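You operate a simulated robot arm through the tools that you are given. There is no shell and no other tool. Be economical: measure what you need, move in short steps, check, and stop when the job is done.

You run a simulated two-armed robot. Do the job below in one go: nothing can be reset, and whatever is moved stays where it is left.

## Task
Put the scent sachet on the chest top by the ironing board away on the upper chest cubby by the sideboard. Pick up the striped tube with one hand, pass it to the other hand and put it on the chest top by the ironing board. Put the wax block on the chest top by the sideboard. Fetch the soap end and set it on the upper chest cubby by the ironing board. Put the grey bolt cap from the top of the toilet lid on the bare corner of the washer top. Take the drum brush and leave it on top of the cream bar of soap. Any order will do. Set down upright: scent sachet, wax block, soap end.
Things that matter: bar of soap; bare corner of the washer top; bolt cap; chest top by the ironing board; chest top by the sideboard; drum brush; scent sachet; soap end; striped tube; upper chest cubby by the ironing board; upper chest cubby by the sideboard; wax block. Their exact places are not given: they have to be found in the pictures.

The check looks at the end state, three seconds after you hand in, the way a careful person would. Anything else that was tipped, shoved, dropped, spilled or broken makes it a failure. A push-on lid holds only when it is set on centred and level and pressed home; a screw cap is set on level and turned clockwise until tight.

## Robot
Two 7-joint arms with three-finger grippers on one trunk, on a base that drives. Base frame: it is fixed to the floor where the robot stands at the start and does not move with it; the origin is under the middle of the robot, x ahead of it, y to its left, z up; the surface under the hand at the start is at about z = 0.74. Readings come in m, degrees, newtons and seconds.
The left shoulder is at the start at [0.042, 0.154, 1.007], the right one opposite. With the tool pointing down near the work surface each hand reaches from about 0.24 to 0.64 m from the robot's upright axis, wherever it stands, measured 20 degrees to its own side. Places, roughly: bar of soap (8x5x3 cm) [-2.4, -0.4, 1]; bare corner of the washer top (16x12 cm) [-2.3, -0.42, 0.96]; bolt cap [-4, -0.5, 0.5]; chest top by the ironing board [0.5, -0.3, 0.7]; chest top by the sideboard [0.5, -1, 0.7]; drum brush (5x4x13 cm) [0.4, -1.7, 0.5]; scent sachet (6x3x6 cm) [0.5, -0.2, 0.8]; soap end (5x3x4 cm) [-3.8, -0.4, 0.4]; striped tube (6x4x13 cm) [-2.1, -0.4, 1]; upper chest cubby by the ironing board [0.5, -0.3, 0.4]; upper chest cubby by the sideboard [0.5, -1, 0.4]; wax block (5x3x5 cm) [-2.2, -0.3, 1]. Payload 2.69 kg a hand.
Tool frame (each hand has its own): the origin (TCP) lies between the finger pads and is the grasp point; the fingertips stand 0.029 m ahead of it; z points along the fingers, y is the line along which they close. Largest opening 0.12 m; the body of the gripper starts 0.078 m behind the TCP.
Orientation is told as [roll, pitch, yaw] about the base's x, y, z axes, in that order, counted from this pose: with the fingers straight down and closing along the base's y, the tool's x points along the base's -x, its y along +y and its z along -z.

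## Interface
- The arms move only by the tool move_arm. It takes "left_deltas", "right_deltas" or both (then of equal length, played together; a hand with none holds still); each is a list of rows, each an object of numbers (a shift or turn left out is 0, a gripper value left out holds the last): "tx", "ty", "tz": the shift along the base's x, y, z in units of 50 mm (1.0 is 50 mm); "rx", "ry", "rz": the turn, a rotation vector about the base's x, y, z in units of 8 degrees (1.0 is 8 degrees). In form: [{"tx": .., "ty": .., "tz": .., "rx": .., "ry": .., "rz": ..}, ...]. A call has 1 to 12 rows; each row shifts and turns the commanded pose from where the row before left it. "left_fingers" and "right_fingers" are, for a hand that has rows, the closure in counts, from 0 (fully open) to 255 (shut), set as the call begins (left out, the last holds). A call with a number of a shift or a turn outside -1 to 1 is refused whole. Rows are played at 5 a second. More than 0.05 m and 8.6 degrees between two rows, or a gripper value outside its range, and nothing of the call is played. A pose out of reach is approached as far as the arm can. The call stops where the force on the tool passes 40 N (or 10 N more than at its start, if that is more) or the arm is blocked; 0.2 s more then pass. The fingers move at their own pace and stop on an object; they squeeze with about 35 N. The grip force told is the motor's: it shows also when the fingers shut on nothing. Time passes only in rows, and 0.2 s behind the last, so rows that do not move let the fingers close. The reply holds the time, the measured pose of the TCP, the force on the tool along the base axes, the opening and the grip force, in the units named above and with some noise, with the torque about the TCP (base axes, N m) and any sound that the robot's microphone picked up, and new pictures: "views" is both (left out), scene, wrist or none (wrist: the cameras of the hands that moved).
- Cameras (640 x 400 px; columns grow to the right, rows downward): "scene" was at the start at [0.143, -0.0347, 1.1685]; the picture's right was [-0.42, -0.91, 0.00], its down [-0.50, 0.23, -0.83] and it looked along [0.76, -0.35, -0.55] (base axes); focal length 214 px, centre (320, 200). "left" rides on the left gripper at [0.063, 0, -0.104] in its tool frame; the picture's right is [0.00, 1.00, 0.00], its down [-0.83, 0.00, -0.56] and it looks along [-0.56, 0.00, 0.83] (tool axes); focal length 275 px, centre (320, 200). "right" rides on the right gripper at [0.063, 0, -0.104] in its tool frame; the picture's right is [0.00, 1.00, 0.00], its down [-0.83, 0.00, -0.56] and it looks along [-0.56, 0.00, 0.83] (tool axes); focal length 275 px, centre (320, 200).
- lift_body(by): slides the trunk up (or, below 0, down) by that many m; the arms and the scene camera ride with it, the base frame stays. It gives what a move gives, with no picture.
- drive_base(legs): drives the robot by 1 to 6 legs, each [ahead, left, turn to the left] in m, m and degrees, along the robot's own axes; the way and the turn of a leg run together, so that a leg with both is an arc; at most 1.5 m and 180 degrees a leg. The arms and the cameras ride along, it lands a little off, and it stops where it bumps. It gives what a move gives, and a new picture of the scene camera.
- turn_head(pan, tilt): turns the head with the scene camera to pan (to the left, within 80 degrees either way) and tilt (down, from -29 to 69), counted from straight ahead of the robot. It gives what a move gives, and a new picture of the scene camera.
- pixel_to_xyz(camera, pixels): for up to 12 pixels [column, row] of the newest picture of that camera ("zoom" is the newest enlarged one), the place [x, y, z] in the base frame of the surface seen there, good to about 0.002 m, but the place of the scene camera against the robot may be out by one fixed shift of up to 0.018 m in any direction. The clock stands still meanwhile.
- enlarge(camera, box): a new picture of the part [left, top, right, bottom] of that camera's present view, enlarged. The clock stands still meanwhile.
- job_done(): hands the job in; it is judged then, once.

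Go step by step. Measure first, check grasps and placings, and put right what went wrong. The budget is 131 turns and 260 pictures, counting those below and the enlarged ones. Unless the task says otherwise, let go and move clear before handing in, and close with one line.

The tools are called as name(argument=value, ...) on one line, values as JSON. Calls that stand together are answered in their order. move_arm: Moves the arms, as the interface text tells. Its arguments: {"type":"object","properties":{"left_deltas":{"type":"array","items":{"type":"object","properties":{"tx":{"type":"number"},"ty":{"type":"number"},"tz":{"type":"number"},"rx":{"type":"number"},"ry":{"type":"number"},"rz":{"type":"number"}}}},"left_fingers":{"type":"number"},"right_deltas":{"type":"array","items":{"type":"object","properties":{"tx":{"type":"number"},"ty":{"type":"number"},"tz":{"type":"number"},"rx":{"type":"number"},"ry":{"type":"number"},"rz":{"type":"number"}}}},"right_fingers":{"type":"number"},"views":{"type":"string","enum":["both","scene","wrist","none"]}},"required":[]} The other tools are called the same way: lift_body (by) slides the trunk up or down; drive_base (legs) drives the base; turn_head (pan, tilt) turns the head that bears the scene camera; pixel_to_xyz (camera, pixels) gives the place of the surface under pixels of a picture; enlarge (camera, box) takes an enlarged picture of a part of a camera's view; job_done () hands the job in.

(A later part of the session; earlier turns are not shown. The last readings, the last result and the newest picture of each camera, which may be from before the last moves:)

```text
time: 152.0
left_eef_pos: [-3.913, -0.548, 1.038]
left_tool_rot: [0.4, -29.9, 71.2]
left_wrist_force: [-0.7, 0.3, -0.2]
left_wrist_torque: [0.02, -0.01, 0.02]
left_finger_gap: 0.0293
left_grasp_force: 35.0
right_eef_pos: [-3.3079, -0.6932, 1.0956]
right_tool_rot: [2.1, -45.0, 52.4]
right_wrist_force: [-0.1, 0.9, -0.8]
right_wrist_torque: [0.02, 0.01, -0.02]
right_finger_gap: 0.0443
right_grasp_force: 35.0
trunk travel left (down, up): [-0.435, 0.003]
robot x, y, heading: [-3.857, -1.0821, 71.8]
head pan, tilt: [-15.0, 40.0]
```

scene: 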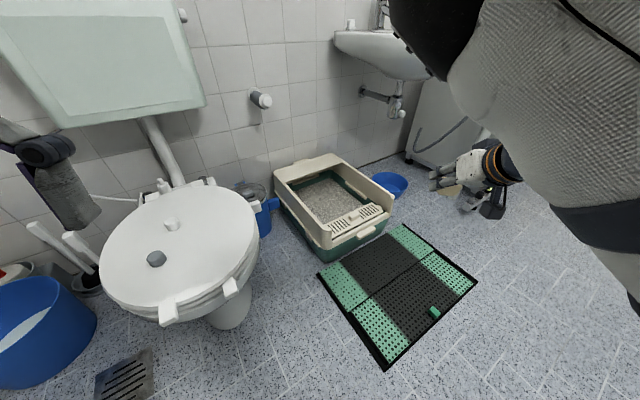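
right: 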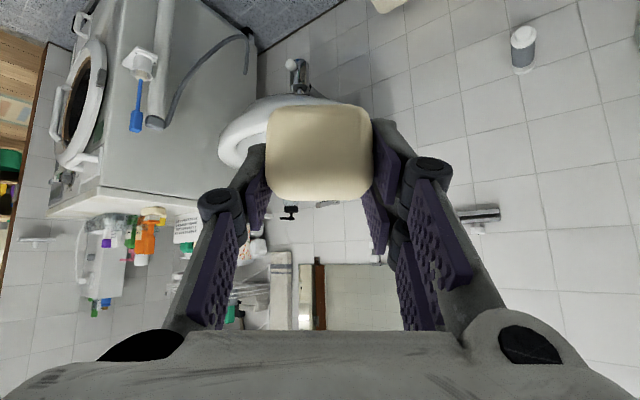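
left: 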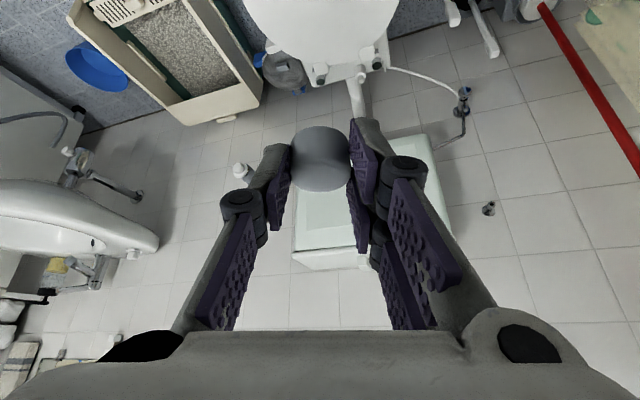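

Drive back along y≈-1.18, then towards the washer.

drive_base(legs=[[-0.1, 0, 18], [0, -1.1, 0], [0.15, 0, 0], [0, -0.6, 0]])

turn_head(pan=15, tilt=40)

```text
time: 167.4
left_eef_pos: [-2.4003, -0.5324, 1.037]
left_tool_rot: [0.4, -29.9, 89.8]
left_wrist_force: [-0.3, 1.0, -0.5]
left_wrist_torque: [0.0, 0.01, 0.0]
left_finger_gap: 0.0291
left_grasp_force: 35.0
right_eef_pos: [-1.7803, -0.4795, 1.095]
right_tool_rot: [2.3, -45.0, 70.8]
right_wrist_force: [0.2, 0.2, -0.7]
right_wrist_torque: [0.0, 0.01, -0.02]
right_finger_gap: 0.0446
right_grasp_force: 34.9
trunk travel left (down, up): [-0.435, 0.003]
robot x, y, heading: [-2.1753, -1.0206, 90.7]
head pan, tilt: [-15.0, 40.0]
```

scene: 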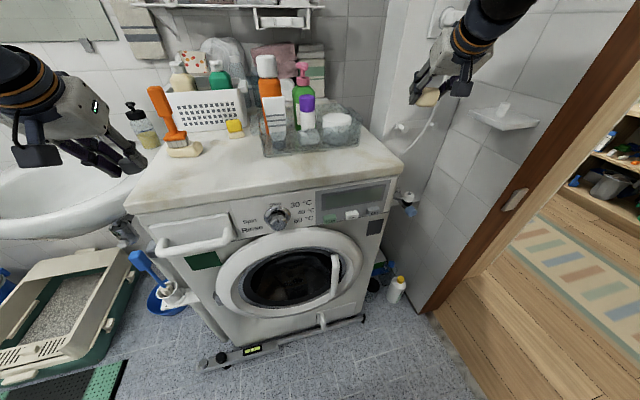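

```text
time: 168.3
left_eef_pos: [-2.4014, -0.5327, 1.0383]
left_tool_rot: [0.4, -29.9, 89.9]
left_wrist_force: [0.1, 0.2, 0.3]
left_wrist_torque: [-0.01, 0.01, 0.0]
left_finger_gap: 0.0288
left_grasp_force: 34.7
right_eef_pos: [-1.7801, -0.4799, 1.0951]
right_tool_rot: [2.3, -45.0, 70.7]
right_wrist_force: [-0.6, 0.1, 0.0]
right_wrist_torque: [-0.01, 0.0, -0.02]
right_finger_gap: 0.0446
right_grasp_force: 35.1
trunk travel left (down, up): [-0.435, 0.003]
robot x, y, heading: [-2.1773, -1.0216, 90.5]
head pan, tilt: [15.0, 40.0]
```

scene: 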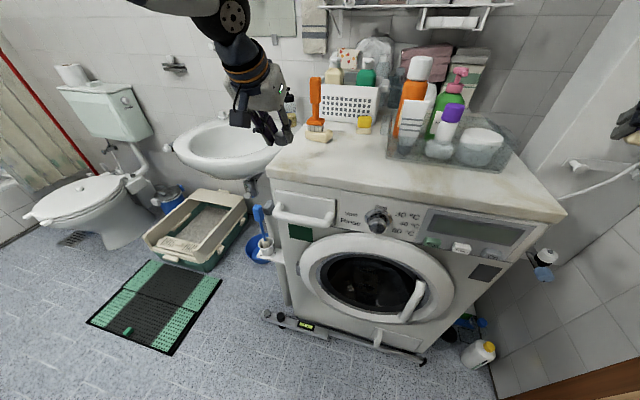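

The front strip between soap and tray (355,160) is bare. Measure it and the front edge.

pixel_to_xyz(camera="scene", pixels=[[350, 165], [345, 180], [370, 165], [345, 196], [270, 175], [320, 140], [390, 160], [310, 160]])

move_arm(left_deltas=[{"tx": 0.7}, {"tx": 0.7}, {"tx": 0.6}, {"ty": 0.5}, {"ty": 0.5}, {"ty": 0.5}], views="wrist")

```text
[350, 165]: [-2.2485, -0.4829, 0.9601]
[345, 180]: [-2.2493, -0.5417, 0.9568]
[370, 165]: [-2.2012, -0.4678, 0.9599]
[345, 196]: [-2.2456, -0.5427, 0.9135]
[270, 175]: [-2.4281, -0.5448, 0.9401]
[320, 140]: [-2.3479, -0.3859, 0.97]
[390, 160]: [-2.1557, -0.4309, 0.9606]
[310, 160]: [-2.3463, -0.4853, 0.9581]
```

```text
time: 169.7
left_eef_pos: [-2.3001, -0.4577, 1.0365]
left_tool_rot: [0.4, -29.8, 89.8]
left_wrist_force: [0.4, 0.2, -0.3]
left_wrist_torque: [0.01, 0.01, -0.01]
left_finger_gap: 0.0288
left_grasp_force: 35.1
right_eef_pos: [-1.7813, -0.4792, 1.0947]
right_tool_rot: [2.3, -44.8, 70.9]
right_wrist_force: [0.1, 0.3, -0.6]
right_wrist_torque: [0.01, 0.03, 0.02]
right_finger_gap: 0.0446
right_grasp_force: 35.2
trunk travel left (down, up): [-0.435, 0.003]
robot x, y, heading: [-2.1763, -1.0244, 90.5]
head pan, tilt: [15.0, 40.0]
```

left: 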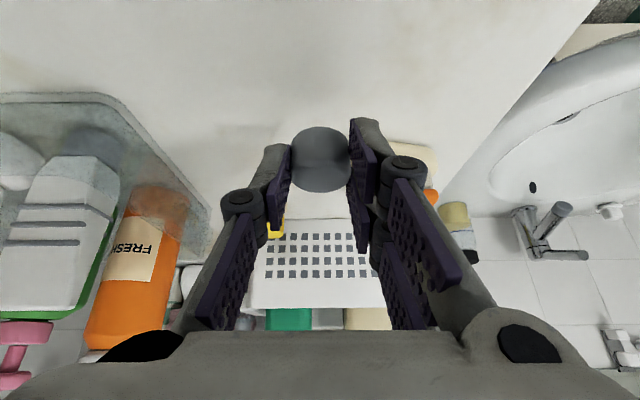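

Cap is over the bare strip at about (-2.30,-0.446). Lower to contact.

move_arm(left_deltas=[{"tz": -0.4}, {"tz": -0.4}, {"tz": -0.2}], views="none")

move_arm(left_deltas=[{"tz": -0.06}], views="none")

```text
time: 170.5
left_eef_pos: [-2.3023, -0.4588, 0.9881]
left_tool_rot: [0.5, -29.8, 89.8]
left_wrist_force: [-0.1, -0.6, -0.2]
left_wrist_torque: [0.0, 0.0, 0.01]
left_finger_gap: 0.0286
left_grasp_force: 34.7
right_eef_pos: [-1.7811, -0.4798, 1.0947]
right_tool_rot: [2.4, -45.1, 70.8]
right_wrist_force: [0.0, -0.2, -1.2]
right_wrist_torque: [-0.02, 0.0, 0.01]
right_finger_gap: 0.0446
right_grasp_force: 35.4
trunk travel left (down, up): [-0.435, 0.003]
robot x, y, heading: [-2.1794, -1.0233, 90.4]
head pan, tilt: [15.0, 40.0]
```

```text
time: 170.9
left_eef_pos: [-2.3008, -0.458, 0.9854]
left_tool_rot: [0.4, -30.1, 89.9]
left_wrist_force: [-0.5, -1.0, 3.9]
left_wrist_torque: [0.02, -0.02, 0.0]
left_finger_gap: 0.0287
left_grasp_force: 34.9
right_eef_pos: [-1.7806, -0.4795, 1.0948]
right_tool_rot: [2.2, -44.9, 70.8]
right_wrist_force: [0.6, -0.3, 0.1]
right_wrist_torque: [0.03, 0.05, 0.02]
right_finger_gap: 0.0445
right_grasp_force: 34.7
trunk travel left (down, up): [-0.435, 0.003]
robot x, y, heading: [-2.1744, -1.0202, 90.6]
head pan, tilt: [15.0, 40.0]
```

Contact at 4 N; release and retreat.

move_arm(left_deltas=[{}, {}, {}], left_fingers=140, views="none")

move_arm(left_deltas=[{"tz": 0.6, "ty": -0.3}, {"tz": 0.8, "ty": -0.4}, {"tz": 0.8, "ty": -0.4}], views="both")

enlarge(camera="left", box=[200, 0, 440, 150])

```text
time: 171.7
left_eef_pos: [-2.2995, -0.459, 0.9841]
left_tool_rot: [0.5, -29.9, 89.8]
left_wrist_force: [1.7, 0.1, 1.9]
left_wrist_torque: [0.0, 0.03, -0.01]
left_finger_gap: 0.0539
left_grasp_force: 0.0
right_eef_pos: [-1.7804, -0.4801, 1.0949]
right_tool_rot: [2.3, -45.0, 70.8]
right_wrist_force: [-1.1, -0.2, 0.4]
right_wrist_torque: [0.01, -0.01, 0.0]
right_finger_gap: 0.0444
right_grasp_force: 34.9
trunk travel left (down, up): [-0.435, 0.003]
robot x, y, heading: [-2.1742, -1.0254, 90.4]
head pan, tilt: [15.0, 40.0]
```

```text
time: 172.5
left_eef_pos: [-2.3007, -0.5139, 1.0946]
left_tool_rot: [0.5, -30.0, 89.9]
left_wrist_force: [0.8, 0.0, 0.4]
left_wrist_torque: [0.02, 0.01, 0.0]
left_finger_gap: 0.0539
left_grasp_force: 0.0
right_eef_pos: [-1.7818, -0.4797, 1.0956]
right_tool_rot: [2.3, -45.0, 70.9]
right_wrist_force: [-0.1, 0.2, -0.9]
right_wrist_torque: [0.03, 0.05, -0.01]
right_finger_gap: 0.0442
right_grasp_force: 35.0
trunk travel left (down, up): [-0.435, 0.003]
robot x, y, heading: [-2.1741, -1.0239, 90.6]
head pan, tilt: [15.0, 40.0]
```

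scene: 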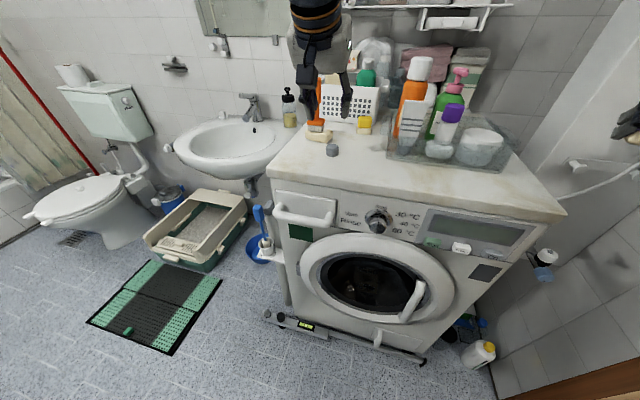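
left: 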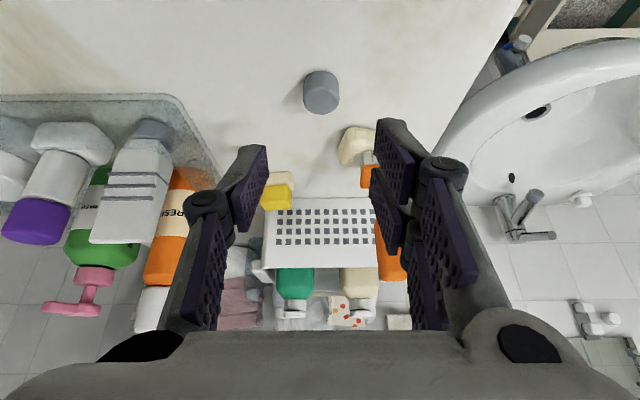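

```text
2.67 times, centred on (320, 75) of left
```

zoom: 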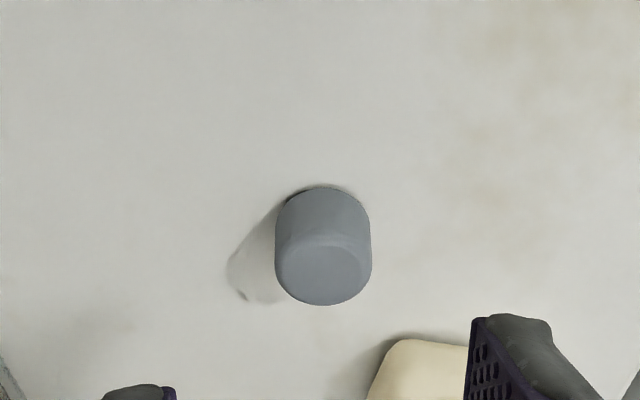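

Bolt cap stands fine. Now the wax block: align the left hand with it and measure.

move_arm(left_deltas=[{"tx": 0.55}, {"tx": 0.55}], left_fingers=80, views="wrist")

enlarge(camera="left", box=[220, 120, 420, 245])

enlarge(camera="scene", box=[290, 50, 482, 170])

```text
time: 173.1
left_eef_pos: [-2.2473, -0.5113, 1.0938]
left_tool_rot: [0.1, -29.8, 90.2]
left_wrist_force: [0.0, -0.6, 0.0]
left_wrist_torque: [0.02, 0.0, 0.01]
left_finger_gap: 0.0824
left_grasp_force: 0.1
right_eef_pos: [-1.7798, -0.4793, 1.0941]
right_tool_rot: [2.3, -44.8, 70.9]
right_wrist_force: [-0.1, 0.8, -0.6]
right_wrist_torque: [0.01, 0.03, 0.02]
right_finger_gap: 0.0444
right_grasp_force: 35.0
trunk travel left (down, up): [-0.435, 0.003]
robot x, y, heading: [-2.1763, -1.0238, 90.4]
head pan, tilt: [15.0, 40.0]
```

left: 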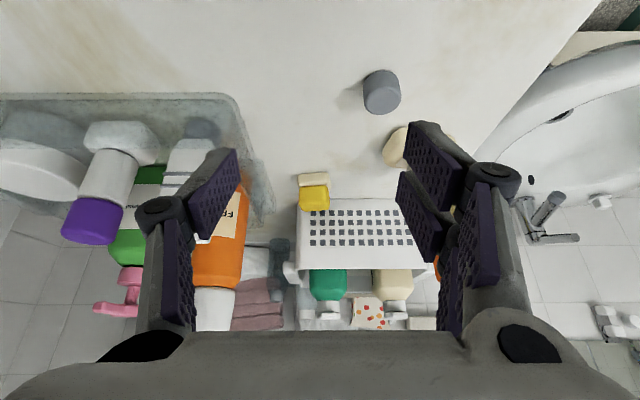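

```text
3.20 times, centred on (320, 182) of left
```

zoom: 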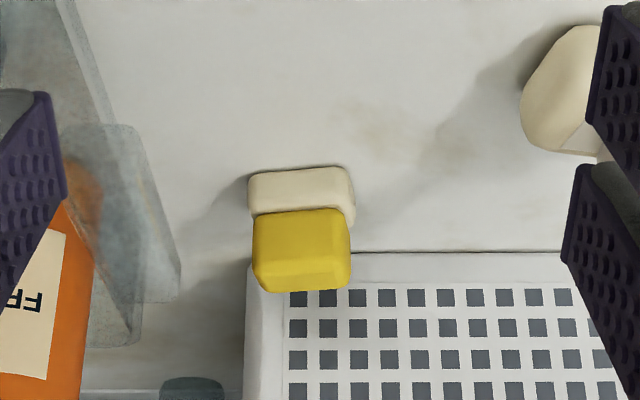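

```text
3.33 times, centred on (386, 110) of scene
```

zoom: 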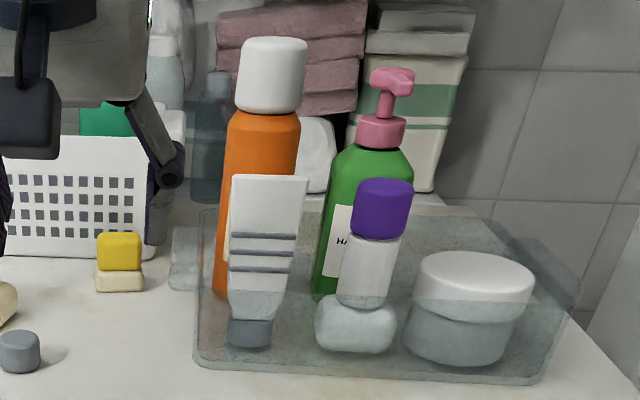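

pixel_to_xyz(camera="left", pixels=[[302, 180], [326, 178], [302, 196], [326, 196], [314, 175], [314, 185], [314, 195], [314, 206], [329, 187], [330, 200], [275, 200]])

enlarge(camera="scene", box=[345, 105, 385, 145])

```text
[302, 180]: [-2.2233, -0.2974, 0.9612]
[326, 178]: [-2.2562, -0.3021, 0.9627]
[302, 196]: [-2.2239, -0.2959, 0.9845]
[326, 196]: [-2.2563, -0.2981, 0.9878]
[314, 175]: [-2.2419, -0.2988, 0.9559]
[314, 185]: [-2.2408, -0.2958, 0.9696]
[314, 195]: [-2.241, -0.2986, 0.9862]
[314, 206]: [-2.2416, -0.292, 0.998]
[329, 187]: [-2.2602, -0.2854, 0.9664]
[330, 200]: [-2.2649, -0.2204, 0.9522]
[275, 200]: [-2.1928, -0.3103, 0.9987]
```

```text
10.00 times, centred on (365, 125) of scene
```

zoom: 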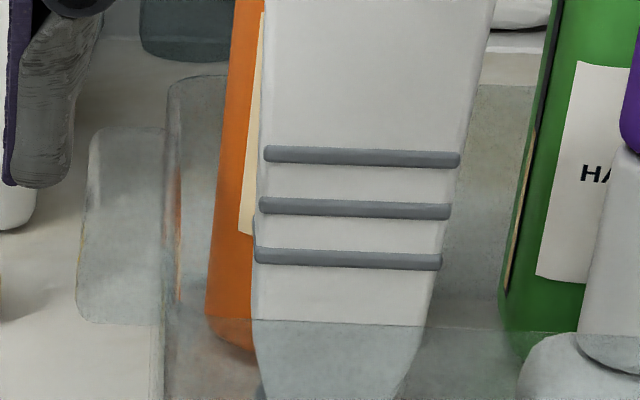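

Wax block centre ≈(-2.241,-0.282), 45 mm wide, z 0.948–1.0. Check how near the orange bottle and tray rim come.

pixel_to_xyz(camera="left", pixels=[[250, 200], [243, 240], [225, 270], [215, 300], [262, 170], [245, 130], [285, 240], [270, 215], [240, 215]])

enlarge(camera="scene", box=[290, 50, 482, 170])

pixel_to_xyz(camera="zoom", pixels=[[240, 150], [270, 70], [222, 200], [182, 260], [205, 230], [195, 355], [240, 270], [265, 200], [265, 340], [300, 200], [118, 240], [118, 280]])

pixel_to_xyz(camera="scene", pixels=[[560, 100], [600, 200], [590, 50], [620, 130], [575, 165]])

```text
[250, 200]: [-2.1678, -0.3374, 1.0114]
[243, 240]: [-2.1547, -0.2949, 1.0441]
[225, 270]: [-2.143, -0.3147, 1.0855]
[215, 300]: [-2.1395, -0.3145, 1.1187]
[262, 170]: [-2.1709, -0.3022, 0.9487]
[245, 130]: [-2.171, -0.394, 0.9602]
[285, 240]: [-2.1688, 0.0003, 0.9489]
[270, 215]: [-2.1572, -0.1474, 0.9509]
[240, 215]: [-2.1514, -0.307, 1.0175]
```

```text
3.33 times, centred on (386, 110) of scene
```

zoom: 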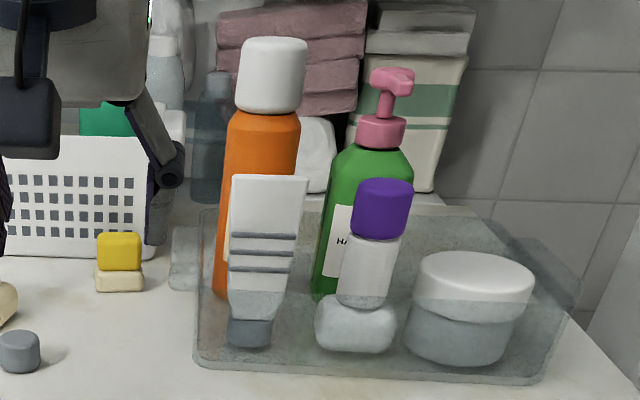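

```text
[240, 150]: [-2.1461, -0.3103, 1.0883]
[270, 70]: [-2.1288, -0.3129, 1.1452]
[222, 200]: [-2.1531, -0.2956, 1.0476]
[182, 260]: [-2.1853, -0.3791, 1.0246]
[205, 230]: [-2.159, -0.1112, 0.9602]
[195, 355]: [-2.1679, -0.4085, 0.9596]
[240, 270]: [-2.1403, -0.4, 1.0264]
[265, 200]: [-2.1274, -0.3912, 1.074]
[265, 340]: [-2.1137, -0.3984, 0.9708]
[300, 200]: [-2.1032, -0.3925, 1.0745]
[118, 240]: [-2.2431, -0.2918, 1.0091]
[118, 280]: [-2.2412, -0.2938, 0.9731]
```

```text
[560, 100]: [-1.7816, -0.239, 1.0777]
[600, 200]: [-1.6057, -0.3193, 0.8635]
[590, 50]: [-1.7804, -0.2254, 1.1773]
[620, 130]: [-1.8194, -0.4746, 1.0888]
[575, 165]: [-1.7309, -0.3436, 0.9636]
```

Clear enough with a narrow opening. I pull the right hand back, advance the base 0.12 m, and bring the left hand above the wax.

move_arm(left_deltas=[{"rz": 0.75}, {"ty": -0.3, "tz": 0.3}, {}], right_deltas=[{"ty": -0.8}, {"ty": -0.8}, {"ty": -0.8}], left_fingers=112, views="none")

drive_base(legs=[[0.12, 0, 0]])

move_arm(left_deltas=[{"ty": 0.3, "tz": -0.2}], views="wrist")

```text
time: 173.9
left_eef_pos: [-2.2474, -0.5265, 1.1085]
left_tool_rot: [0.0, -29.8, 96.3]
left_wrist_force: [0.8, -0.4, -0.3]
left_wrist_torque: [-0.03, 0.0, 0.0]
left_finger_gap: 0.0676
left_grasp_force: 0.1
right_eef_pos: [-1.7795, -0.6, 1.0957]
right_tool_rot: [2.3, -45.0, 70.8]
right_wrist_force: [0.1, -0.3, -0.3]
right_wrist_torque: [0.02, -0.04, 0.01]
right_finger_gap: 0.0445
right_grasp_force: 34.9
trunk travel left (down, up): [-0.435, 0.003]
robot x, y, heading: [-2.1759, -1.018, 90.7]
head pan, tilt: [15.0, 40.0]
```

```text
time: 175.2
left_eef_pos: [-2.2471, -0.4075, 1.1098]
left_tool_rot: [0.2, -29.8, 96.0]
left_wrist_force: [0.2, 0.5, -0.8]
left_wrist_torque: [-0.04, 0.01, -0.02]
left_finger_gap: 0.0673
left_grasp_force: 0.0
right_eef_pos: [-1.7811, -0.4801, 1.0944]
right_tool_rot: [2.3, -45.0, 70.7]
right_wrist_force: [-0.4, 0.6, -0.1]
right_wrist_torque: [0.0, -0.02, -0.05]
right_finger_gap: 0.0445
right_grasp_force: 35.2
trunk travel left (down, up): [-0.435, 0.003]
robot x, y, heading: [-2.1752, -0.8988, 90.7]
head pan, tilt: [15.0, 40.0]
```

scene: 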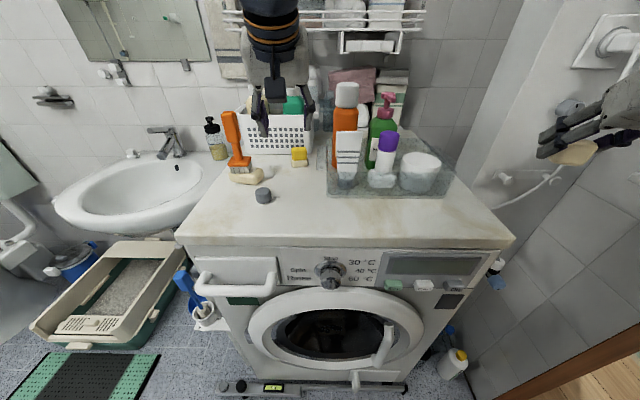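

```text
time: 175.6
left_eef_pos: [-2.2472, -0.3931, 1.1018]
left_tool_rot: [0.2, -30.0, 96.0]
left_wrist_force: [0.3, 0.7, -1.0]
left_wrist_torque: [0.0, -0.01, -0.03]
left_finger_gap: 0.0671
left_grasp_force: 0.0
right_eef_pos: [-1.7804, -0.4813, 1.095]
right_tool_rot: [2.3, -45.1, 70.7]
right_wrist_force: [-0.2, 0.1, -1.1]
right_wrist_torque: [-0.02, 0.0, 0.0]
right_finger_gap: 0.0447
right_grasp_force: 34.8
trunk travel left (down, up): [-0.435, 0.003]
robot x, y, heading: [-2.1779, -0.9039, 90.5]
head pan, tilt: [15.0, 40.0]
```

left: 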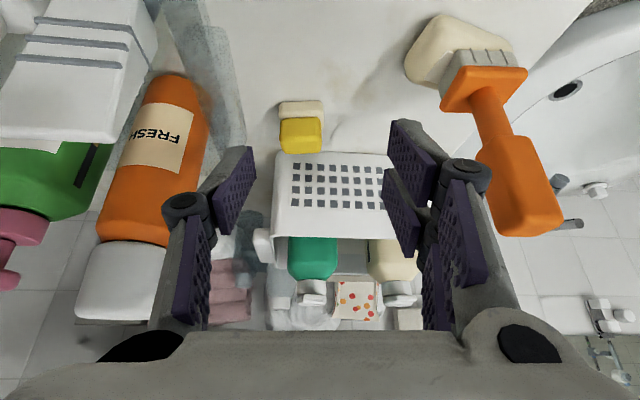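

pixel_to_xyz(camera="left", pixels=[[284, 108], [320, 105], [284, 130], [318, 130], [302, 148], [302, 125]])

move_arm(left_deltas=[{"ty": 0.5, "tz": -0.5, "tx": 0.05}, {"ty": 0.5, "tz": -0.5, "tx": 0.03}, {"ty": 0.5, "tz": -0.6}], views="wrist")

```text
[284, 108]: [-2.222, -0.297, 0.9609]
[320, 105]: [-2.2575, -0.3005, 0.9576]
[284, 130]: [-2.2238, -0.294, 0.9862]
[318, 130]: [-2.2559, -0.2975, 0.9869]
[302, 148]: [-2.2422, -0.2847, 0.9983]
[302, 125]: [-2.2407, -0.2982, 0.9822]
```

```text
time: 176.4
left_eef_pos: [-2.2417, -0.3184, 1.0175]
left_tool_rot: [0.3, -29.8, 95.9]
left_wrist_force: [0.9, 0.5, -0.4]
left_wrist_torque: [0.0, -0.05, 0.0]
left_finger_gap: 0.0671
left_grasp_force: 0.0
right_eef_pos: [-1.7809, -0.4782, 1.0945]
right_tool_rot: [2.2, -44.9, 70.8]
right_wrist_force: [0.1, 0.7, -0.6]
right_wrist_torque: [-0.04, 0.02, 0.02]
right_finger_gap: 0.0448
right_grasp_force: 35.2
trunk travel left (down, up): [-0.435, 0.003]
robot x, y, heading: [-2.1746, -0.9065, 90.5]
head pan, tilt: [15.0, 40.0]
```

left: 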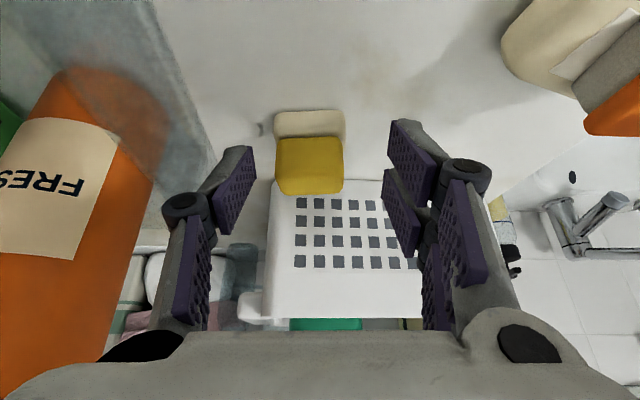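

move_arm(left_deltas=[{"ty": 0.3, "tz": -0.33, "tx": 0.05}, {"ty": 0.3, "tz": -0.32}], views="wrist")

move_arm(left_deltas=[{}, {}, {}], left_fingers=255, views="wrist")

```text
time: 177.0
left_eef_pos: [-2.2396, -0.287, 0.9858]
left_tool_rot: [0.3, -29.9, 95.9]
left_wrist_force: [-1.0, 1.2, -1.1]
left_wrist_torque: [0.0, 0.02, -0.01]
left_finger_gap: 0.0658
left_grasp_force: 0.0
right_eef_pos: [-1.7804, -0.4794, 1.0961]
right_tool_rot: [2.2, -44.9, 70.8]
right_wrist_force: [0.4, -0.3, -1.1]
right_wrist_torque: [-0.01, 0.0, -0.03]
right_finger_gap: 0.0445
right_grasp_force: 35.0
trunk travel left (down, up): [-0.435, 0.003]
robot x, y, heading: [-2.1775, -0.9035, 90.5]
head pan, tilt: [15.0, 40.0]
```

left: 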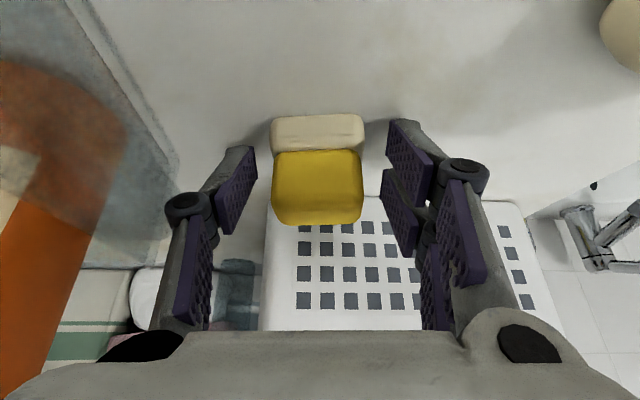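

```text
time: 177.8
left_eef_pos: [-2.2411, -0.2904, 0.9879]
left_tool_rot: [0.2, -29.9, 96.1]
left_wrist_force: [-0.3, -0.8, -0.4]
left_wrist_torque: [-0.03, -0.02, -0.03]
left_finger_gap: 0.0446
left_grasp_force: 34.7
right_eef_pos: [-1.7795, -0.48, 1.0953]
right_tool_rot: [2.3, -44.9, 70.6]
right_wrist_force: [0.6, 0.3, 0.2]
right_wrist_torque: [-0.01, -0.03, -0.01]
right_finger_gap: 0.0445
right_grasp_force: 35.0
trunk travel left (down, up): [-0.435, 0.003]
robot x, y, heading: [-2.1749, -0.903, 90.6]
head pan, tilt: [15.0, 40.0]
```

left: 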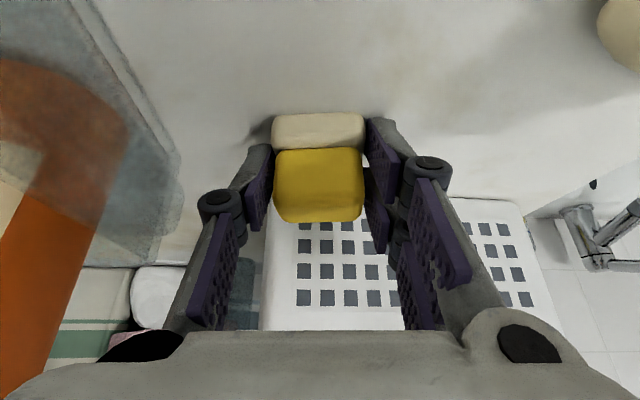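

Wax held (44.6 mm). Lift, pull back, and drive out: rotate to heading 0 near (-2.1,-1.0).

move_arm(left_deltas=[{"tz": 0.5}, {"tz": 0.9}, {"tz": 0.8, "ty": -0.5}, {"tz": 0.6, "ty": -0.7}, {"ty": -0.9}, {"ty": -0.9}], views="none")

drive_base(legs=[[-0.1, -0.07, 0], [0, 0, -90]])

turn_head(pan=0, tilt=35)

```text
time: 179.2
left_eef_pos: [-2.2422, -0.4395, 1.1309]
left_tool_rot: [0.0, -30.2, 96.2]
left_wrist_force: [-0.5, 0.0, -1.0]
left_wrist_torque: [0.04, -0.06, -0.03]
left_finger_gap: 0.0446
left_grasp_force: 35.2
right_eef_pos: [-1.783, -0.4828, 1.1002]
right_tool_rot: [2.3, -45.4, 70.7]
right_wrist_force: [0.0, -0.1, -0.7]
right_wrist_torque: [-0.04, -0.03, -0.05]
right_finger_gap: 0.0443
right_grasp_force: 34.9
trunk travel left (down, up): [-0.435, 0.003]
robot x, y, heading: [-2.1751, -0.9022, 90.4]
head pan, tilt: [15.0, 40.0]
```

```text
time: 184.2
left_eef_pos: [-1.6403, -0.9357, 1.1285]
left_tool_rot: [0.2, -30.0, 6.2]
left_wrist_force: [0.0, -0.1, -1.0]
left_wrist_torque: [-0.01, 0.01, 0.04]
left_finger_gap: 0.0439
left_grasp_force: 34.6
right_eef_pos: [-1.6811, -1.397, 1.0958]
right_tool_rot: [2.3, -45.0, -19.0]
right_wrist_force: [-0.7, 0.3, -0.7]
right_wrist_torque: [0.03, 0.01, 0.02]
right_finger_gap: 0.0444
right_grasp_force: 34.7
trunk travel left (down, up): [-0.435, 0.003]
robot x, y, heading: [-2.1077, -1.0023, 0.8]
head pan, tilt: [15.0, 40.0]
```

scene: 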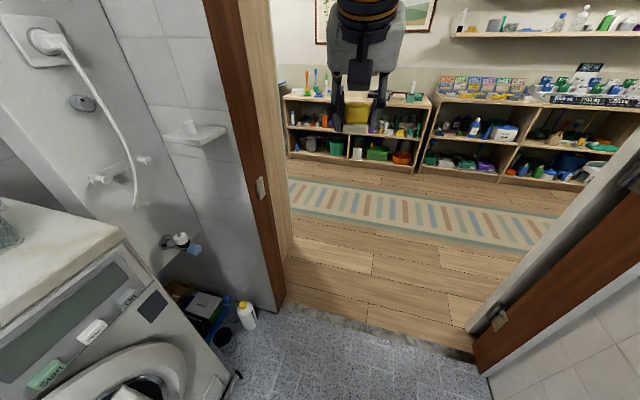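

```text
time: 185.0
left_eef_pos: [-1.6399, -0.9351, 1.1287]
left_tool_rot: [0.2, -29.9, 6.2]
left_wrist_force: [-0.6, 0.2, -0.8]
left_wrist_torque: [-0.03, 0.02, -0.03]
left_finger_gap: 0.044
left_grasp_force: 35.1
right_eef_pos: [-1.6813, -1.3965, 1.0952]
right_tool_rot: [2.3, -45.0, -19.1]
right_wrist_force: [0.7, 0.1, -0.8]
right_wrist_torque: [-0.02, 0.0, -0.03]
right_finger_gap: 0.0443
right_grasp_force: 34.7
trunk travel left (down, up): [-0.435, 0.003]
robot x, y, heading: [-2.1057, -1.0028, 0.7]
head pan, tilt: [0.0, 35.0]
```

scene: 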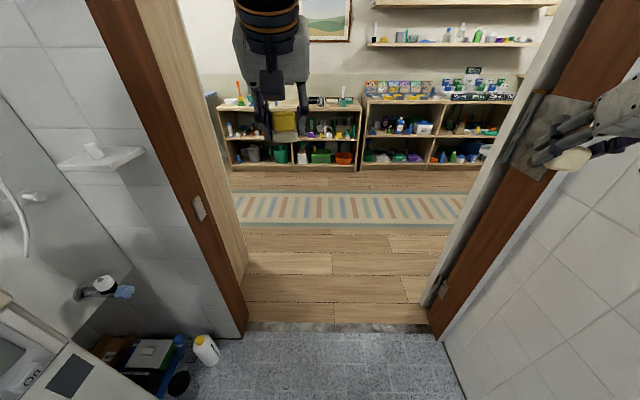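

Path through the doorway is clear on both sides. Drive straight out and look at the chest.

drive_base(legs=[[1.5, 0, 0], [0.1, 0, 0]])

turn_head(pan=-10, tilt=35)

enlarge(camera="scene", box=[200, 100, 440, 250])

```text
time: 193.2
left_eef_pos: [-0.0281, -0.9189, 1.1275]
left_tool_rot: [0.1, -29.9, 6.1]
left_wrist_force: [0.0, 0.1, -0.5]
left_wrist_torque: [-0.02, 0.02, -0.01]
left_finger_gap: 0.0438
left_grasp_force: 34.9
right_eef_pos: [-0.0693, -1.3796, 1.0954]
right_tool_rot: [2.3, -45.1, -19.2]
right_wrist_force: [0.7, 0.0, -0.8]
right_wrist_torque: [-0.01, -0.06, -0.03]
right_finger_gap: 0.0448
right_grasp_force: 35.1
trunk travel left (down, up): [-0.435, 0.003]
robot x, y, heading: [-0.4926, -0.9883, 0.4]
head pan, tilt: [0.0, 35.0]
```

scene: 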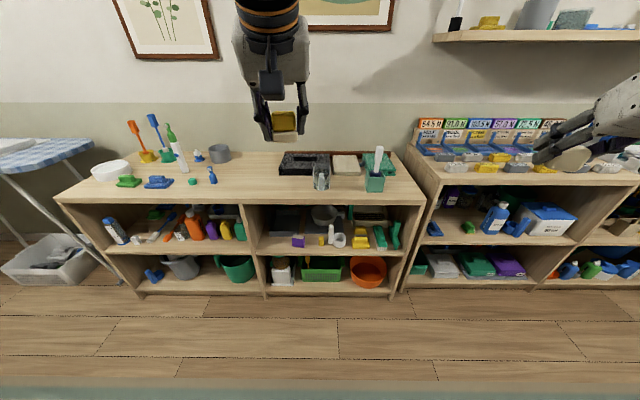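

```text
time: 193.9
left_eef_pos: [-0.0287, -0.9193, 1.1278]
left_tool_rot: [0.2, -29.9, 6.2]
left_wrist_force: [-0.7, -0.6, -0.2]
left_wrist_torque: [-0.01, -0.03, 0.02]
left_finger_gap: 0.044
left_grasp_force: 35.2
right_eef_pos: [-0.0698, -1.3799, 1.0954]
right_tool_rot: [2.4, -45.1, -19.3]
right_wrist_force: [-1.0, -0.1, -0.7]
right_wrist_torque: [0.0, -0.01, 0.0]
right_finger_gap: 0.0445
right_grasp_force: 35.3
trunk travel left (down, up): [-0.435, 0.003]
robot x, y, heading: [-0.4923, -0.983, 0.5]
head pan, tilt: [-10.0, 35.0]
```

scene: 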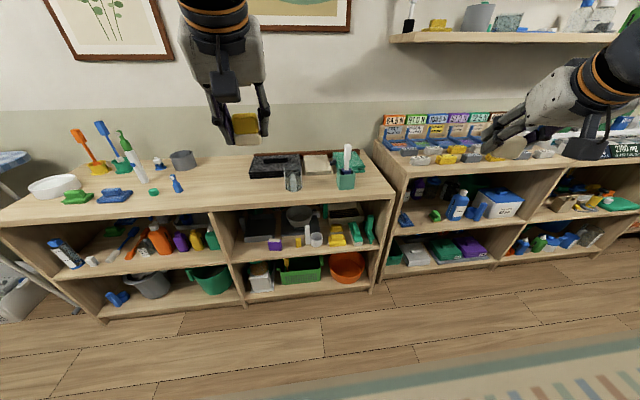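

```text
2.67 times, centred on (320, 175) of scene
```

zoom: 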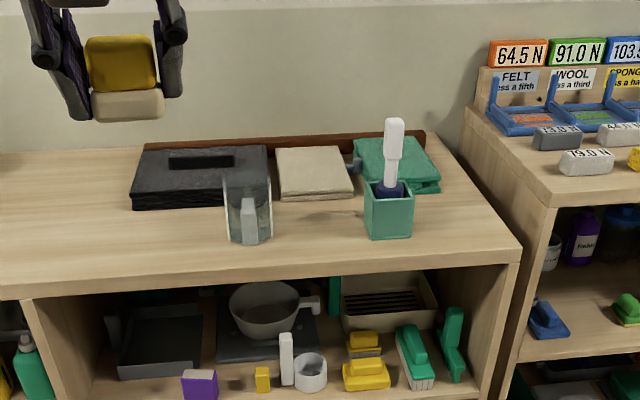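

Free area on the chest top in front of the dark pile, around zoom (150,240). Measure.

pixel_to_xyz(camera="zoom", pixels=[[150, 240], [130, 210], [150, 272], [230, 240], [60, 230], [40, 280], [320, 220]])

```text
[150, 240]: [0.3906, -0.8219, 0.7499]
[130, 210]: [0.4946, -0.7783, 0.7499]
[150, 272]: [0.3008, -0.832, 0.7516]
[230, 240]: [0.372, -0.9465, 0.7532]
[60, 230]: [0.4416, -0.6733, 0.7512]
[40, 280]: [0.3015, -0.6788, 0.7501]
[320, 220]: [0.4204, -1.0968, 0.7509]
```

Target wax at (0.40,-0.82). Drive up and lower the left hand there.

drive_base(legs=[[0.38, 0, 0]])

move_arm(left_deltas=[{"ty": 0.8}, {"ty": 0.8, "tz": -0.4}, {"ty": 0.3, "tx": 0.4, "tz": -0.7}, {"tx": 0.4, "tz": -0.8}, {"tz": -0.9}, {"tz": -0.9}, {"tz": -0.9}, {"tz": -0.9}], views="both")

```text
time: 196.4
left_eef_pos: [0.3574, -0.9156, 1.1284]
left_tool_rot: [0.1, -29.9, 6.1]
left_wrist_force: [0.7, 0.4, 0.1]
left_wrist_torque: [-0.03, 0.02, -0.01]
left_finger_gap: 0.0441
left_grasp_force: 34.7
right_eef_pos: [0.3164, -1.3737, 1.0958]
right_tool_rot: [2.3, -45.0, -19.1]
right_wrist_force: [-1.3, 0.0, -1.0]
right_wrist_torque: [0.01, -0.01, 0.03]
right_finger_gap: 0.0445
right_grasp_force: 34.8
trunk travel left (down, up): [-0.435, 0.003]
robot x, y, heading: [-0.11, -0.9803, 0.3]
head pan, tilt: [-10.0, 35.0]
```

scene: 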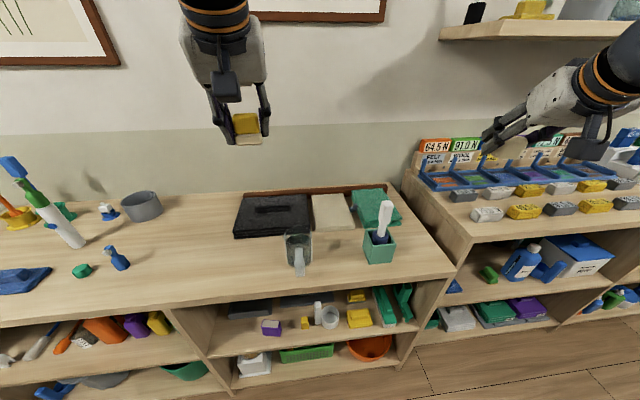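

```text
time: 198.2
left_eef_pos: [0.3977, -0.8193, 0.8535]
left_tool_rot: [0.3, -29.9, 6.2]
left_wrist_force: [0.6, 0.5, -0.8]
left_wrist_torque: [0.01, 0.01, 0.02]
left_finger_gap: 0.044
left_grasp_force: 34.9
right_eef_pos: [0.3157, -1.3744, 1.095]
right_tool_rot: [2.3, -44.9, -19.1]
right_wrist_force: [0.1, 0.2, -0.7]
right_wrist_torque: [0.02, -0.02, 0.03]
right_finger_gap: 0.0445
right_grasp_force: 35.9
trunk travel left (down, up): [-0.435, 0.003]
robot x, y, heading: [-0.11, -0.9853, 0.5]
head pan, tilt: [-10.0, 35.0]
```

scene: 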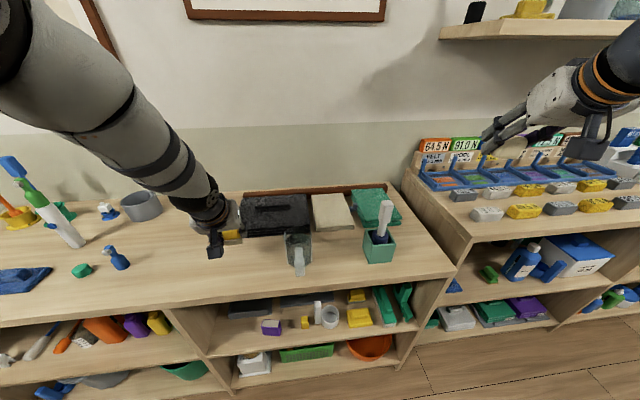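
left: 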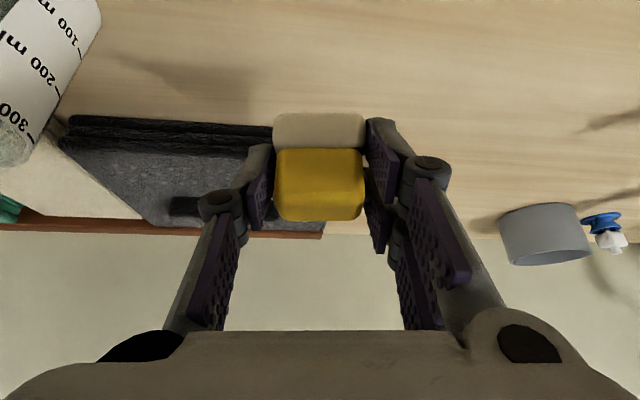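

move_arm(left_deltas=[{"tz": -0.6}, {"tz": -0.5}, {"tz": -0.3}], views="none")

move_arm(left_deltas=[{"tz": -0.1}, {"tz": -0.04}], views="wrist")

```text
time: 199.0
left_eef_pos: [0.3958, -0.8182, 0.7832]
left_tool_rot: [0.2, -29.8, 6.1]
left_wrist_force: [0.2, 0.1, -0.6]
left_wrist_torque: [-0.06, 0.01, -0.01]
left_finger_gap: 0.0438
left_grasp_force: 34.9
right_eef_pos: [0.3158, -1.3753, 1.0959]
right_tool_rot: [2.3, -45.0, -19.1]
right_wrist_force: [0.2, 0.7, 0.0]
right_wrist_torque: [0.0, -0.01, 0.0]
right_finger_gap: 0.0449
right_grasp_force: 35.2
trunk travel left (down, up): [-0.435, 0.003]
robot x, y, heading: [-0.108, -0.9806, 0.8]
head pan, tilt: [-10.0, 35.0]
```

```text
time: 199.6
left_eef_pos: [0.396, -0.819, 0.7786]
left_tool_rot: [0.2, -30.2, 6.2]
left_wrist_force: [-5.7, 0.3, 13.4]
left_wrist_torque: [-0.27, 0.12, -0.06]
left_finger_gap: 0.0439
left_grasp_force: 35.2
right_eef_pos: [0.3134, -1.3753, 1.0969]
right_tool_rot: [2.4, -45.1, -19.2]
right_wrist_force: [0.5, -0.3, -0.4]
right_wrist_torque: [-0.01, -0.05, -0.04]
right_finger_gap: 0.0446
right_grasp_force: 35.5
trunk travel left (down, up): [-0.435, 0.003]
robot x, y, heading: [-0.111, -0.9812, 0.8]
head pan, tilt: [-10.0, 35.0]
```

left: 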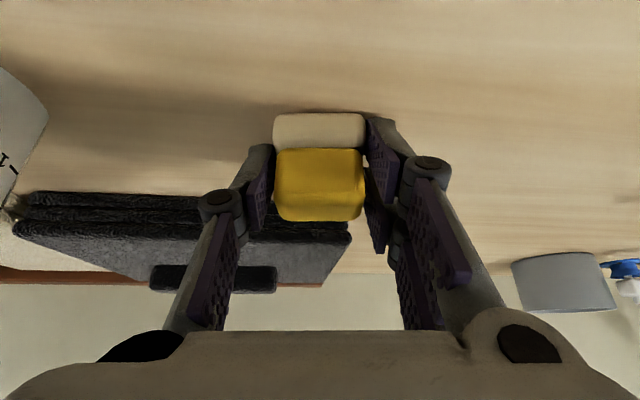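

Contact. Release, retreat.

move_arm(left_deltas=[{"tz": 0.04}, {}, {}], left_fingers=110, views="none")

move_arm(left_deltas=[{"tz": 0.6, "tx": -0.4}, {"tz": 0.7, "tx": -0.5}, {"tz": 0.8, "tx": -0.3}, {"tz": 0.9}, {"tz": 0.9}, {"tz": 0.9}], views="both")

```text
time: 200.4
left_eef_pos: [0.3966, -0.8194, 0.7777]
left_tool_rot: [0.2, -29.9, 6.1]
left_wrist_force: [0.2, 0.3, -0.5]
left_wrist_torque: [-0.01, 0.05, -0.01]
left_finger_gap: 0.0681
left_grasp_force: 0.0
right_eef_pos: [0.316, -1.3757, 1.0952]
right_tool_rot: [2.3, -45.0, -19.2]
right_wrist_force: [-0.6, 0.4, -0.4]
right_wrist_torque: [-0.01, 0.02, -0.03]
right_finger_gap: 0.0446
right_grasp_force: 35.4
trunk travel left (down, up): [-0.435, 0.003]
robot x, y, heading: [-0.1099, -0.9811, 0.6]
head pan, tilt: [-10.0, 35.0]
```

```text
time: 201.8
left_eef_pos: [0.3264, -0.8254, 0.9936]
left_tool_rot: [-0.3, -26.2, 5.1]
left_wrist_force: [0.2, 0.8, -0.4]
left_wrist_torque: [-0.04, -0.01, -0.01]
left_finger_gap: 0.0682
left_grasp_force: 0.1
left hand out of reach, approached as far as the arm can: row 6
right_eef_pos: [0.315, -1.3732, 1.0964]
right_tool_rot: [2.2, -45.0, -19.0]
right_wrist_force: [0.4, -0.3, -0.1]
right_wrist_torque: [-0.02, 0.03, 0.0]
right_finger_gap: 0.0448
right_grasp_force: 34.7
trunk travel left (down, up): [-0.435, 0.003]
robot x, y, heading: [-0.1065, -0.9855, 0.7]
head pan, tilt: [-10.0, 35.0]
```

scene: 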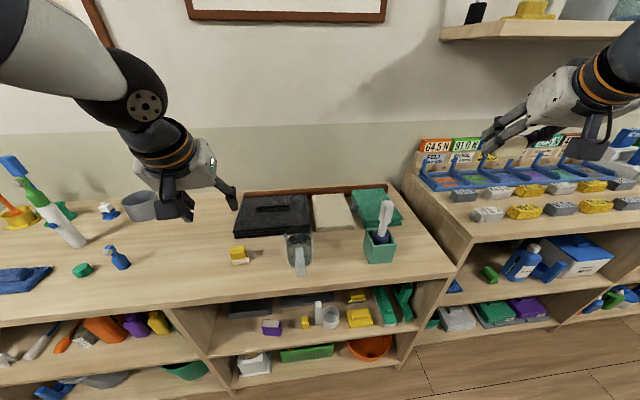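
left: 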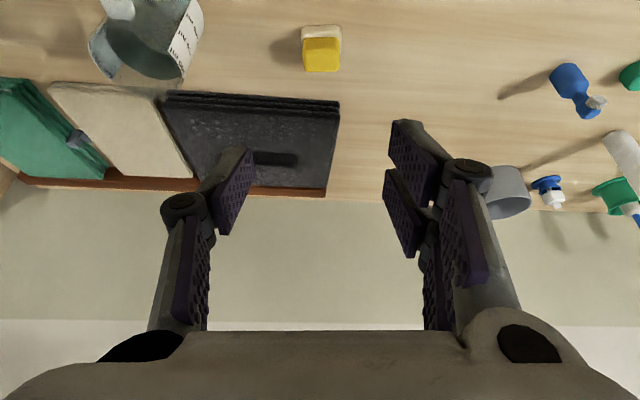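

Wax block stands on the chest top. Now to the ironing-board-side cubby with the soap end: back off, go left, lower, look.

drive_base(legs=[[-0.45, 0, 0], [0, 0.96, 0]])

lift_body(by=-0.34)

turn_head(pan=-10, tilt=30)

```text
time: 211.8
left_eef_pos: [-0.1337, 0.1247, 0.9935]
left_tool_rot: [0.0, -26.3, 5.2]
left_wrist_force: [0.0, 0.5, 0.4]
left_wrist_torque: [-0.02, 0.0, -0.02]
left_finger_gap: 0.0684
left_grasp_force: 0.0
right_eef_pos: [-0.1412, -0.4226, 1.0954]
right_tool_rot: [2.4, -44.9, -18.9]
right_wrist_force: [1.0, -0.2, -0.2]
right_wrist_torque: [0.02, 0.03, -0.02]
right_finger_gap: 0.0444
right_grasp_force: 34.9
trunk travel left (down, up): [-0.435, 0.003]
robot x, y, heading: [-0.5665, -0.0293, 0.8]
head pan, tilt: [-10.0, 35.0]
```

scene: 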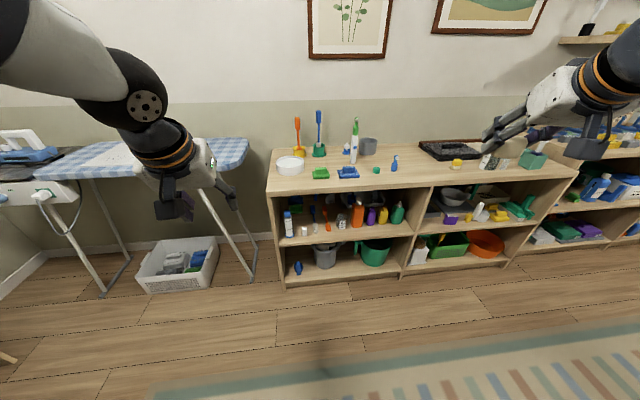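

```text
time: 215.1
left_eef_pos: [-0.1576, 0.1237, 0.4035]
left_tool_rot: [2.5, 9.1, 4.7]
left_wrist_force: [0.1, 0.2, -0.1]
left_wrist_torque: [-0.01, -0.02, 0.02]
left_finger_gap: 0.0681
left_grasp_force: 0.1
right_eef_pos: [-0.0997, -0.4216, 0.5324]
right_tool_rot: [-8.0, -15.4, -13.7]
right_wrist_force: [0.0, -0.4, -1.2]
right_wrist_torque: [0.02, -0.01, -0.01]
right_finger_gap: 0.0448
right_grasp_force: 35.2
trunk travel left (down, up): [-0.095, 0.343]
robot x, y, heading: [-0.5691, -0.0304, 0.7]
head pan, tilt: [-10.0, 35.0]
```

```text
time: 215.8
left_eef_pos: [-0.1588, 0.1245, 0.4038]
left_tool_rot: [2.4, 9.1, 4.7]
left_wrist_force: [-0.3, 0.6, 0.1]
left_wrist_torque: [0.0, -0.02, 0.0]
left_finger_gap: 0.0686
left_grasp_force: 0.1
right_eef_pos: [-0.0992, -0.4227, 0.5318]
right_tool_rot: [-7.9, -15.4, -13.7]
right_wrist_force: [-0.4, 0.4, -0.2]
right_wrist_torque: [-0.01, 0.01, 0.0]
right_finger_gap: 0.0448
right_grasp_force: 35.2
trunk travel left (down, up): [-0.095, 0.343]
robot x, y, heading: [-0.562, -0.0249, 0.7]
head pan, tilt: [-10.0, 30.0]
```

scene: 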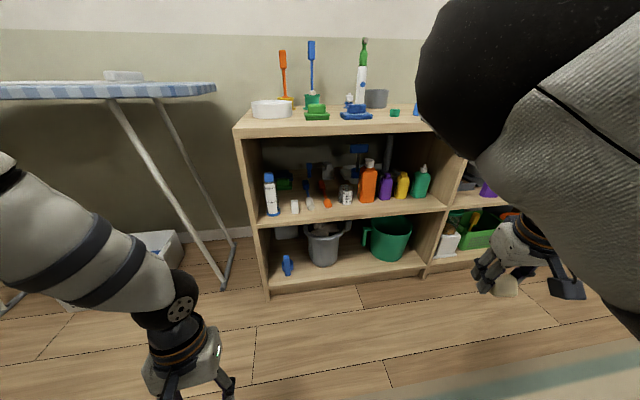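

enlarge(camera="scene", box=[236, 120, 460, 260])

pixel_to_xyz(camera="zoom", pixels=[[365, 242], [430, 235], [380, 225], [430, 220], [480, 215], [530, 205], [250, 265], [250, 245], [220, 265], [315, 240], [300, 270], [100, 260]])

```text
2.86 times, centred on (348, 190) of scene
```

zoom: 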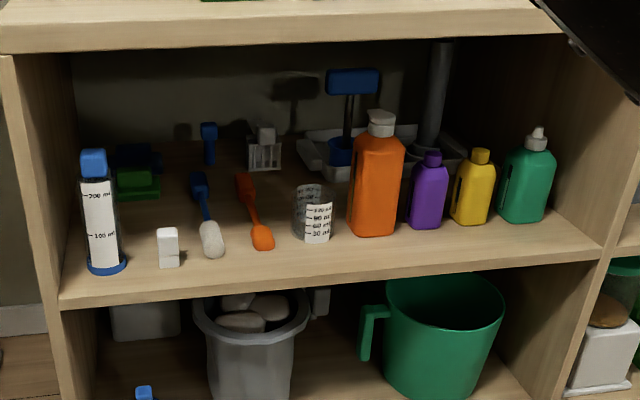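

```text
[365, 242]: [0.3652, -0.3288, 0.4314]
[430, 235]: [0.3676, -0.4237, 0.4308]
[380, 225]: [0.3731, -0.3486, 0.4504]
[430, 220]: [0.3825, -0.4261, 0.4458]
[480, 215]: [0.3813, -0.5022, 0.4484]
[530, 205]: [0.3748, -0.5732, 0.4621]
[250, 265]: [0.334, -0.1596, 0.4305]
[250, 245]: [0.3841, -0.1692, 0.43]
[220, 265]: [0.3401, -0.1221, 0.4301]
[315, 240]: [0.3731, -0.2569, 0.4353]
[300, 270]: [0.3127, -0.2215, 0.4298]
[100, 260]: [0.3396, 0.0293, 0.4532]
```

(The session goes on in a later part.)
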